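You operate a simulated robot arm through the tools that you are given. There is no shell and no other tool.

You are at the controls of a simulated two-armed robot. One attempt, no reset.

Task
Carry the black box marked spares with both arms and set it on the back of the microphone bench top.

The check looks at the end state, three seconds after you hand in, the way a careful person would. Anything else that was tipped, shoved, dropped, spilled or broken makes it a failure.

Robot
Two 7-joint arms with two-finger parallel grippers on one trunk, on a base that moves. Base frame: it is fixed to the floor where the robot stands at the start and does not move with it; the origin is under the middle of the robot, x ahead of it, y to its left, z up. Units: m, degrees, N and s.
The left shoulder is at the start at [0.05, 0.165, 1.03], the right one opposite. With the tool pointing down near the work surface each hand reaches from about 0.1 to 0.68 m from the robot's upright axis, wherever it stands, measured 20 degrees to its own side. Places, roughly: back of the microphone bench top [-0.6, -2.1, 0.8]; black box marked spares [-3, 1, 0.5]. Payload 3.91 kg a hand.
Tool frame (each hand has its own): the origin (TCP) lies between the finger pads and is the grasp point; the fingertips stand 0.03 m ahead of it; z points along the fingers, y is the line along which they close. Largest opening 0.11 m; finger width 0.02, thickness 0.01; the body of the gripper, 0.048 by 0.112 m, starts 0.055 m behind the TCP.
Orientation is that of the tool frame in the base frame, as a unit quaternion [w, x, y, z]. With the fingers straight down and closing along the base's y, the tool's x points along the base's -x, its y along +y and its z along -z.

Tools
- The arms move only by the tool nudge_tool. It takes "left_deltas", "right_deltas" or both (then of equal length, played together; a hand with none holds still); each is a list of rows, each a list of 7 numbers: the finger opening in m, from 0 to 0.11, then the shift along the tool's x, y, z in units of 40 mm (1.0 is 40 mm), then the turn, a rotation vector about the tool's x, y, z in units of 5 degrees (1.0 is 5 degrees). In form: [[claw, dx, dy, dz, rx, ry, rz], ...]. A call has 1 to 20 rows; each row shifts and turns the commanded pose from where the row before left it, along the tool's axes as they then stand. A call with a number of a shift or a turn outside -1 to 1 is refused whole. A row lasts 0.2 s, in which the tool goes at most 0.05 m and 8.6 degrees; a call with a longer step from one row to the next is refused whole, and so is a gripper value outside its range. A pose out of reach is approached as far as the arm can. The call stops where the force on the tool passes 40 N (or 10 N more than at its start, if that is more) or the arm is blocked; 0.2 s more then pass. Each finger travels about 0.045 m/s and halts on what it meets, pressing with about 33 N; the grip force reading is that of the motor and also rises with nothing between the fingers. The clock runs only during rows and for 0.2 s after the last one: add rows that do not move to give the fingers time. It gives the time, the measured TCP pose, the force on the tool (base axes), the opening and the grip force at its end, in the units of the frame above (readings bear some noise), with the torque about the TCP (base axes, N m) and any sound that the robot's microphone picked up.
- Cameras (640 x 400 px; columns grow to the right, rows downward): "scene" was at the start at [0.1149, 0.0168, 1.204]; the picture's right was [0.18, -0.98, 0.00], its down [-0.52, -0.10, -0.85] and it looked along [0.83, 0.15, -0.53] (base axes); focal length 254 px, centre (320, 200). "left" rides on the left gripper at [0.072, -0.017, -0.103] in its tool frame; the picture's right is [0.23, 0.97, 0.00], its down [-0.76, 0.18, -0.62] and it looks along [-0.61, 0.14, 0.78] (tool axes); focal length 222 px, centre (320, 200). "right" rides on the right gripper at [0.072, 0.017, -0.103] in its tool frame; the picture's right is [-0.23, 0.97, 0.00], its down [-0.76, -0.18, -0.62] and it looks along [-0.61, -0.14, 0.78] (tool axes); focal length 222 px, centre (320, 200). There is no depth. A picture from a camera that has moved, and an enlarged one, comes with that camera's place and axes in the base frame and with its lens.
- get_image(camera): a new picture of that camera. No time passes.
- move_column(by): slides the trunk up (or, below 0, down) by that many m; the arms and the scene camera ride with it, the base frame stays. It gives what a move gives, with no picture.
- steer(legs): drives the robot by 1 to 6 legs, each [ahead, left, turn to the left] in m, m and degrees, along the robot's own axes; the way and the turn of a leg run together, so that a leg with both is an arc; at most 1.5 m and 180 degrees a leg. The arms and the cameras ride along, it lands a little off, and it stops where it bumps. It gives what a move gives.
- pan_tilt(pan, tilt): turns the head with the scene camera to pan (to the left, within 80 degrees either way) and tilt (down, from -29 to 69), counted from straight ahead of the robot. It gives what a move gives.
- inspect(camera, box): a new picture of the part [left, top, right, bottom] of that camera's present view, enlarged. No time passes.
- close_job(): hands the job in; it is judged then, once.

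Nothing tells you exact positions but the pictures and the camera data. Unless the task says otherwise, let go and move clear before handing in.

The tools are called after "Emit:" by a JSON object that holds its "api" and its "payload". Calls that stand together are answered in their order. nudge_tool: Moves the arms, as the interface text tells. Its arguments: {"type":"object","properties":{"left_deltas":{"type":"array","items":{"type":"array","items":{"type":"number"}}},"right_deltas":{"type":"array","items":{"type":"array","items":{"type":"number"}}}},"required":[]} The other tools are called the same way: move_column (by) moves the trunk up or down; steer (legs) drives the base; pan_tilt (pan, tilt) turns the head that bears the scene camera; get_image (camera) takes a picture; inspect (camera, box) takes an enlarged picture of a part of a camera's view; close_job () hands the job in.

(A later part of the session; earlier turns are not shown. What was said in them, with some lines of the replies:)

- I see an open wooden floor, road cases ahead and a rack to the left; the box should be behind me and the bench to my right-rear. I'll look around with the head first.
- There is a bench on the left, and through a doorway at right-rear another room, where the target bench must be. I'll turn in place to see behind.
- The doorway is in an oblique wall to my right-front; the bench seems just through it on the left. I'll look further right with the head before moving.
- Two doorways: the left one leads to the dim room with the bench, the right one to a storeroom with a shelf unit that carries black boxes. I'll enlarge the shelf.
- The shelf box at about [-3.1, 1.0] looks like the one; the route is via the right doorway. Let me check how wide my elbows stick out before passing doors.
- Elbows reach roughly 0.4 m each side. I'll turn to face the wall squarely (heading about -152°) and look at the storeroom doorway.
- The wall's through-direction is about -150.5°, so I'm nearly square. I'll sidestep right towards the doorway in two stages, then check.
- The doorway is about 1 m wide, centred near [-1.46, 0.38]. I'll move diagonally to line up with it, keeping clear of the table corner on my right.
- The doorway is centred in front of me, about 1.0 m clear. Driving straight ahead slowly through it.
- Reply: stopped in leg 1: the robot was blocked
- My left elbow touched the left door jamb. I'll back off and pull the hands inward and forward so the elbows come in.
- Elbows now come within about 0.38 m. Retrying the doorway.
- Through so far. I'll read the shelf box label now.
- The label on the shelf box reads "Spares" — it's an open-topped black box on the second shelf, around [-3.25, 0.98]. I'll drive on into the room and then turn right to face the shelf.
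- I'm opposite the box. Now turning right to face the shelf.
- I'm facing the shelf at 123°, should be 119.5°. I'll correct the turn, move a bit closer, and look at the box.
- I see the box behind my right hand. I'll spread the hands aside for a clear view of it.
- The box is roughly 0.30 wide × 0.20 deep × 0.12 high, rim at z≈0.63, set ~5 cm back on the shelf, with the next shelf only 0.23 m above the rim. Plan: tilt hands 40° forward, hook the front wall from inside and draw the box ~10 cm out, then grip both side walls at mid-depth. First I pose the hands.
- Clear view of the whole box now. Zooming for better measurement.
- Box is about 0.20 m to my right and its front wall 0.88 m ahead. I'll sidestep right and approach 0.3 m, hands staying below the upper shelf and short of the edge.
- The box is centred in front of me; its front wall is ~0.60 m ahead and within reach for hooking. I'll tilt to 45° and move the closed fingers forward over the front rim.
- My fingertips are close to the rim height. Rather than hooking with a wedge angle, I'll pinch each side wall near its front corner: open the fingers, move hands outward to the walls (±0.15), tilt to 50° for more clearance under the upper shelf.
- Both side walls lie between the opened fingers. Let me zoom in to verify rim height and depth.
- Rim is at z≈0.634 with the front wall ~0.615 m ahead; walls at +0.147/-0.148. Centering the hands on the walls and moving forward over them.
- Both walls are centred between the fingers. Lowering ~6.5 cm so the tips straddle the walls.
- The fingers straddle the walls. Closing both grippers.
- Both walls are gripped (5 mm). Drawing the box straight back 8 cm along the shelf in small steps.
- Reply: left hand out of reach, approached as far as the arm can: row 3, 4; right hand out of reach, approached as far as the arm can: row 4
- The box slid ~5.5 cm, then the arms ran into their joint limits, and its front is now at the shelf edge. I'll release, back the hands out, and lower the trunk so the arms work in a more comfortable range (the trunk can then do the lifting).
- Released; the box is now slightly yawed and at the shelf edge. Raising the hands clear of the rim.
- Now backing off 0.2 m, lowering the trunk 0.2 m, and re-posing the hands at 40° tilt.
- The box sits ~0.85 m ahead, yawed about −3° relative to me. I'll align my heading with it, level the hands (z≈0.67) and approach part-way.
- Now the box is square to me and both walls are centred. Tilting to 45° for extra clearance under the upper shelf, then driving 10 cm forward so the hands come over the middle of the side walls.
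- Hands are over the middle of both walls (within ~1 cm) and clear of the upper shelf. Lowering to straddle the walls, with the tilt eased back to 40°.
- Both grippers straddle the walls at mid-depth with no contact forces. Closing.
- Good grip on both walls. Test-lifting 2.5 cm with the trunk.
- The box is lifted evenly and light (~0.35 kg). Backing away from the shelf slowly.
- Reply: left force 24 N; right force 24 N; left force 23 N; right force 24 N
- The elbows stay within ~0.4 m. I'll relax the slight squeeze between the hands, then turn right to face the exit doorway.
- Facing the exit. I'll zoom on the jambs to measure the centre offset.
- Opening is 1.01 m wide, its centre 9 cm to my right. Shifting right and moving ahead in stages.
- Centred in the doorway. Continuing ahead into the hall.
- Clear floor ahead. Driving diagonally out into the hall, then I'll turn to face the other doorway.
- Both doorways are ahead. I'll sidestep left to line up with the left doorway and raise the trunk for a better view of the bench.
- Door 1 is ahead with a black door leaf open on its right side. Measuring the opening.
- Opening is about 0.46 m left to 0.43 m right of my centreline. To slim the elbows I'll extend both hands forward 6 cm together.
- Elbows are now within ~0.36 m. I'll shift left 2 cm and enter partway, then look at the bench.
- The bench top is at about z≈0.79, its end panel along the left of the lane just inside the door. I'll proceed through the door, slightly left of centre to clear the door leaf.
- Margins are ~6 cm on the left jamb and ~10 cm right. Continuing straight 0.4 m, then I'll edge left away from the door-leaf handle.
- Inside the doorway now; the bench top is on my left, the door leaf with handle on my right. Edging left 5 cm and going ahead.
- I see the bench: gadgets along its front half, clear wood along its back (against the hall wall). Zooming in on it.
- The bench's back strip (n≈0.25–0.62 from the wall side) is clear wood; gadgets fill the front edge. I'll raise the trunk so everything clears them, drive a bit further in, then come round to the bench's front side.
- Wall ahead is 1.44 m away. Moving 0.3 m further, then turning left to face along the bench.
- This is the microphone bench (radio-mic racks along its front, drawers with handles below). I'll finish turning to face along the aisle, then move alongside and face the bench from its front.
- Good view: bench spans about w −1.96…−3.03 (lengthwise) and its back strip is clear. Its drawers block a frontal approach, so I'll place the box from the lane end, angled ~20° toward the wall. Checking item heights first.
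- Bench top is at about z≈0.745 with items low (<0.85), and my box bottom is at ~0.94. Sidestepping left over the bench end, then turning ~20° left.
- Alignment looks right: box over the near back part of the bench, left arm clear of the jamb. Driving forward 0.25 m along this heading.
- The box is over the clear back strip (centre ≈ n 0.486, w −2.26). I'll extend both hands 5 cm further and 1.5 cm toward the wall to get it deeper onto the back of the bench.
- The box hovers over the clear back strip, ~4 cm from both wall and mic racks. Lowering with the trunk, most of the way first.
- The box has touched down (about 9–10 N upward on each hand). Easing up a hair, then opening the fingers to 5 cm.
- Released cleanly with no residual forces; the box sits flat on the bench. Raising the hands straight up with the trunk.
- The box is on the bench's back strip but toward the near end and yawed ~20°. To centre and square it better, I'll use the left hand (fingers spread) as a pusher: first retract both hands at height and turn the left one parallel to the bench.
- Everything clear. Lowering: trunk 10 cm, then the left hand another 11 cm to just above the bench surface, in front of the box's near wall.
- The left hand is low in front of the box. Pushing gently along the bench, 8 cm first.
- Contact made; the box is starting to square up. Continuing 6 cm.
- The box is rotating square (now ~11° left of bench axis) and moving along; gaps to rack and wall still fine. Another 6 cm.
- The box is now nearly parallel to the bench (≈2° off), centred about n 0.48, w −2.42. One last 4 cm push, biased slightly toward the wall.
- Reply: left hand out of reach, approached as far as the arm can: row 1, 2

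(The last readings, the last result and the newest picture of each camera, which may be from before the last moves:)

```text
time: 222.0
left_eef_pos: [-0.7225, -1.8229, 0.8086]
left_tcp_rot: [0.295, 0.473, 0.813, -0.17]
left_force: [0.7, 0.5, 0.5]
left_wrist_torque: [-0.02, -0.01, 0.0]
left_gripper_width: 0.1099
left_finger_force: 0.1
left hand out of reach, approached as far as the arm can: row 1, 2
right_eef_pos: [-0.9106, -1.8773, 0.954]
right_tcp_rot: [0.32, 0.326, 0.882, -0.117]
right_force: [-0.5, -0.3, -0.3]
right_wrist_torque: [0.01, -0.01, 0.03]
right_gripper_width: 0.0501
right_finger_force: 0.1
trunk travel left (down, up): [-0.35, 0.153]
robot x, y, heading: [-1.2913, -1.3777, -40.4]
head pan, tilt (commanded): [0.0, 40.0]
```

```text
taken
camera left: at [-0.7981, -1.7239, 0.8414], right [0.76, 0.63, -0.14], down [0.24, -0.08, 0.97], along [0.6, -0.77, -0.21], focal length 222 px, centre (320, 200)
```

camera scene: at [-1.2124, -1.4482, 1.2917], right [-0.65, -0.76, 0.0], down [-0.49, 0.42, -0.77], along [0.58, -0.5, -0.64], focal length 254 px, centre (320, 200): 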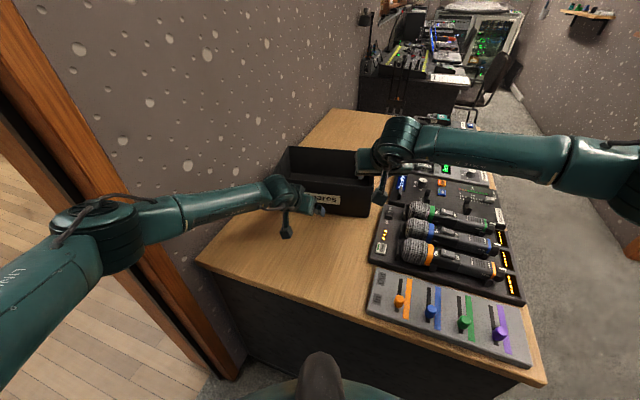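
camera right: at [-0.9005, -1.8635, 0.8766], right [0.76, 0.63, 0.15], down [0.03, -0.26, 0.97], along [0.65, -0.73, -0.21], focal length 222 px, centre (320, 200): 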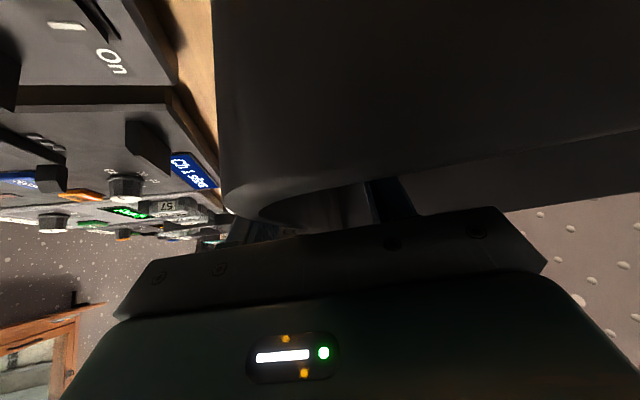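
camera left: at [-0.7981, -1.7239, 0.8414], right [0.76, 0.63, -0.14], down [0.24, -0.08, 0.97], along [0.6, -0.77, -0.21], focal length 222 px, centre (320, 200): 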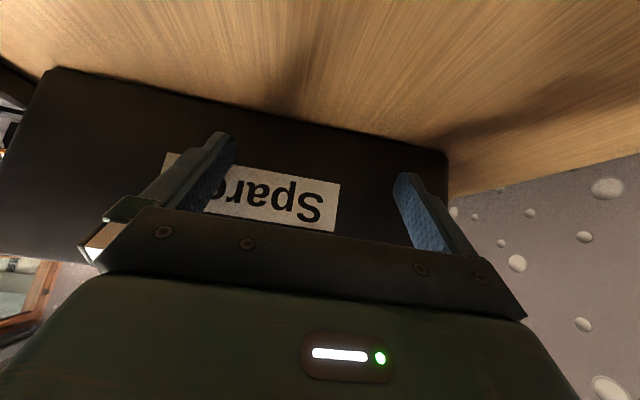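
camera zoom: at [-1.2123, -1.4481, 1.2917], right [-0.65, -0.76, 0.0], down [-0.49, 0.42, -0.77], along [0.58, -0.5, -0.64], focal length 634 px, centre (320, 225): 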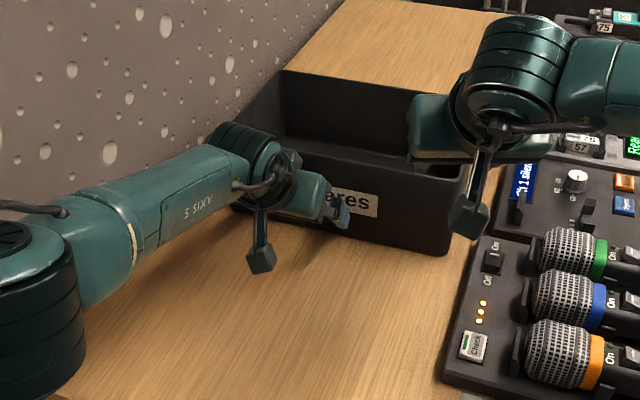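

The arm is at its limit, so that is far enough: the box stands square on the clear back strip. Retracting the left hand and raising the trunk.

Emit:
{"api": "nudge_tool", "payload": {"left_deltas": [[0.11, 0.575, -0.1, -0.482, 0, 0, 0], [0.11, 0.575, -0.1, -0.482, 0, 0, 0], [0.11, 0.575, 0, -0.482, 0, 0, 0], [0.11, 0.575, 0, -0.482, 0, 0, 0], [0.11, -0.5, 0, -0.6, 0, 0, 0], [0.11, -0.5, 0, -0.6, 0, 0, 0]]}}

Emit:
{"api": "move_column", "payload": {"by": 0.14}}

Emit:
{"api": "get_image", "payload": {"camera": "scene"}}

Emit:
{"api": "inspect", "payload": {"camera": "scene", "box": [200, 110, 440, 270]}}

```text
time: 223.4
left_eef_pos: [-0.7906, -1.7195, 0.8724]
left_tcp_rot: [0.295, 0.473, 0.813, -0.17]
left_force: [0.0, -0.7, 0.1]
left_wrist_torque: [0.02, 0.02, 0.01]
left_gripper_width: 0.1098
left_finger_force: 0.0
right_eef_pos: [-0.911, -1.876, 0.9529]
right_tcp_rot: [0.32, 0.324, 0.883, -0.116]
right_force: [1.2, 0.4, 0.2]
right_wrist_torque: [-0.01, 0.0, -0.02]
right_gripper_width: 0.0505
right_finger_force: 0.0
trunk travel left (down, up): [-0.35, 0.153]
robot x, y, heading: [-1.2969, -1.3734, -40.5]
head pan, tilt (commanded): [0.0, 40.0]
```

```text
time: 225.1
left_eef_pos: [-0.7891, -1.7195, 1.0121]
left_tcp_rot: [0.294, 0.473, 0.813, -0.169]
left_force: [0.0, -0.3, 0.4]
left_wrist_torque: [0.0, -0.03, 0.01]
left_gripper_width: 0.1102
left_finger_force: 0.0
right_eef_pos: [-0.9117, -1.8763, 1.0928]
right_tcp_rot: [0.32, 0.325, 0.883, -0.116]
right_force: [-0.4, 0.6, 0.0]
right_wrist_torque: [0.0, -0.01, 0.0]
right_gripper_width: 0.05
right_finger_force: 0.1
trunk travel left (down, up): [-0.49, 0.013]
robot x, y, heading: [-1.2957, -1.3756, -40.6]
head pan, tilt (commanded): [0.0, 40.0]
```

```text
taken
camera scene: at [-1.2121, -1.4482, 1.4316], right [-0.65, -0.76, 0.0], down [-0.49, 0.42, -0.77], along [0.58, -0.5, -0.64], focal length 254 px, centre (320, 200)
```

scene: 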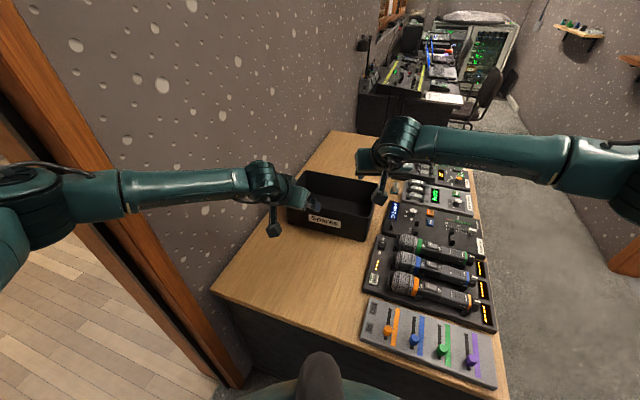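

```text
2.50 times, centred on (320, 190) of scene
camera zoom: at [-1.2121, -1.4482, 1.4316], right [-0.65, -0.76, 0.0], down [-0.49, 0.42, -0.77], along [0.58, -0.5, -0.64], focal length 634 px, centre (320, 225)
```

zoom: 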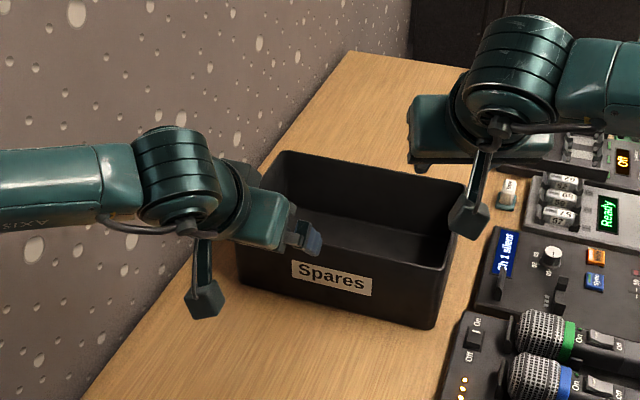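

The box stands square on the back of the bench, clear of the wall and the mic racks. I'll back the robot off a little so the hands are well clear.

Emit:
{"api": "steer", "payload": {"legs": [[-0.12, 0, 0]]}}

Emit:
{"api": "nudge_tool", "payload": {"left_deltas": [[0.11, 0.4, 0, -0.5, 0, 0, 0], [0.11, 0.4, 0, -0.5, 0, 0, 0]], "right_deltas": [[0.05, 0.4, 0, -0.5, 0, 0, 0], [0.05, 0.4, 0, -0.5, 0, 0, 0]]}}

Emit:
{"api": "get_image", "payload": {"camera": "scene"}}

Emit:
{"api": "inspect", "payload": {"camera": "scene", "box": [240, 80, 440, 240]}}

```text
time: 226.3
left_eef_pos: [-0.8803, -1.6423, 1.0113]
left_tcp_rot: [0.295, 0.473, 0.813, -0.169]
left_force: [0.2, 0.0, -0.2]
left_wrist_torque: [0.01, 0.01, -0.01]
left_gripper_width: 0.1101
left_finger_force: 0.1
right_eef_pos: [-1.0011, -1.7983, 1.0939]
right_tcp_rot: [0.321, 0.324, 0.882, -0.116]
right_force: [-0.5, 0.6, -0.5]
right_wrist_torque: [-0.01, -0.05, 0.0]
right_gripper_width: 0.0501
right_finger_force: 0.0
trunk travel left (down, up): [-0.49, 0.013]
robot x, y, heading: [-1.3866, -1.2985, -40.4]
head pan, tilt (commanded): [0.0, 40.0]
```

```text
time: 226.9
left_eef_pos: [-0.9051, -1.5993, 1.0233]
left_tcp_rot: [0.295, 0.472, 0.813, -0.169]
left_force: [-0.5, 0.1, 0.0]
left_wrist_torque: [0.02, -0.01, 0.0]
left_gripper_width: 0.1097
left_finger_force: 0.0
right_eef_pos: [-1.0381, -1.7644, 1.1044]
right_tcp_rot: [0.32, 0.324, 0.883, -0.116]
right_force: [0.9, -0.7, -0.5]
right_wrist_torque: [0.06, -0.01, 0.0]
right_gripper_width: 0.05
right_finger_force: 0.1
trunk travel left (down, up): [-0.49, 0.013]
robot x, y, heading: [-1.3877, -1.2956, -40.4]
head pan, tilt (commanded): [0.0, 40.0]
```

```text
taken
camera scene: at [-1.3026, -1.3706, 1.4318], right [-0.65, -0.76, 0.0], down [-0.49, 0.42, -0.77], along [0.58, -0.5, -0.64], focal length 254 px, centre (320, 200)
```

scene: 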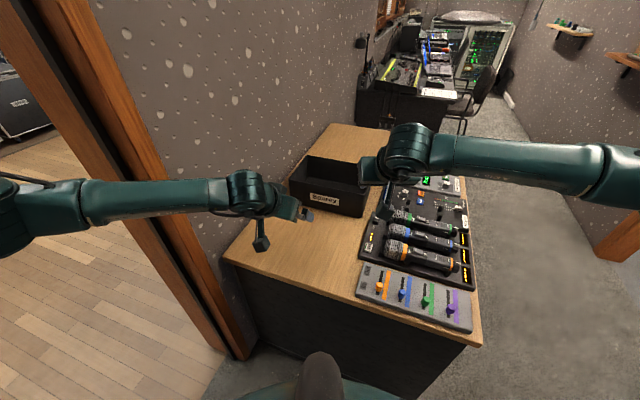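

```text
2.50 times, centred on (340, 160) of scene
camera zoom: at [-1.3026, -1.3706, 1.4318], right [-0.65, -0.76, 0.0], down [-0.49, 0.42, -0.77], along [0.58, -0.5, -0.64], focal length 634 px, centre (270, 300)
```

zoom: 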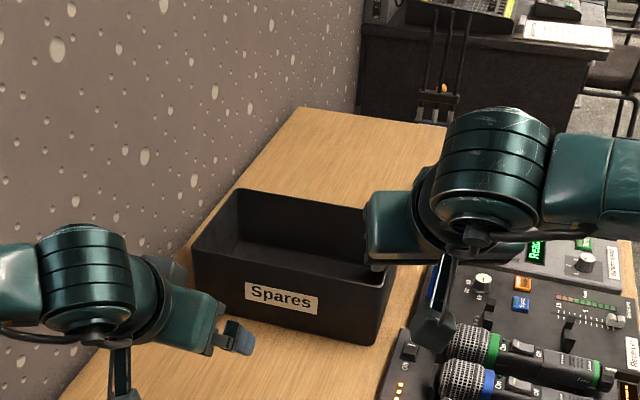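

The box labelled Spares stands upright and released, square on the back of the microphone bench top. Nothing else has been disturbed and both hands are clear, so I'm handing in.

Emit:
{"api": "close_job", "payload": {}}

```text
The job is handed in.
```

The black box marked Spares is standing upright on the back of the microphone bench top, behind the radio-mic racks. I let go, moved the hands clear and handed the job in. I don't know the result of the check.

- **Carry:** I gripped the box by both side walls, lifted it off the storeroom shelf and carried it level through both doorways to the bench.
- **Position on the bench:** The bench's drawers blocked reaching it from the front, so I placed the box from the bench's end. I then pushed it about 12 cm further along with the left hand, until it was roughly square to the bench. By my estimate it is about 15 cm short of the spot you gave, measured along the bench. The gap to the racks is about 3 cm, and to the back wall about 10 cm.
- **Contact on the way:** While I was still empty-handed, my left elbow touched a door jamb on the way into the storeroom. I backed off and went through with the arms tucked in. I saw nothing tipped, moved or knocked over.
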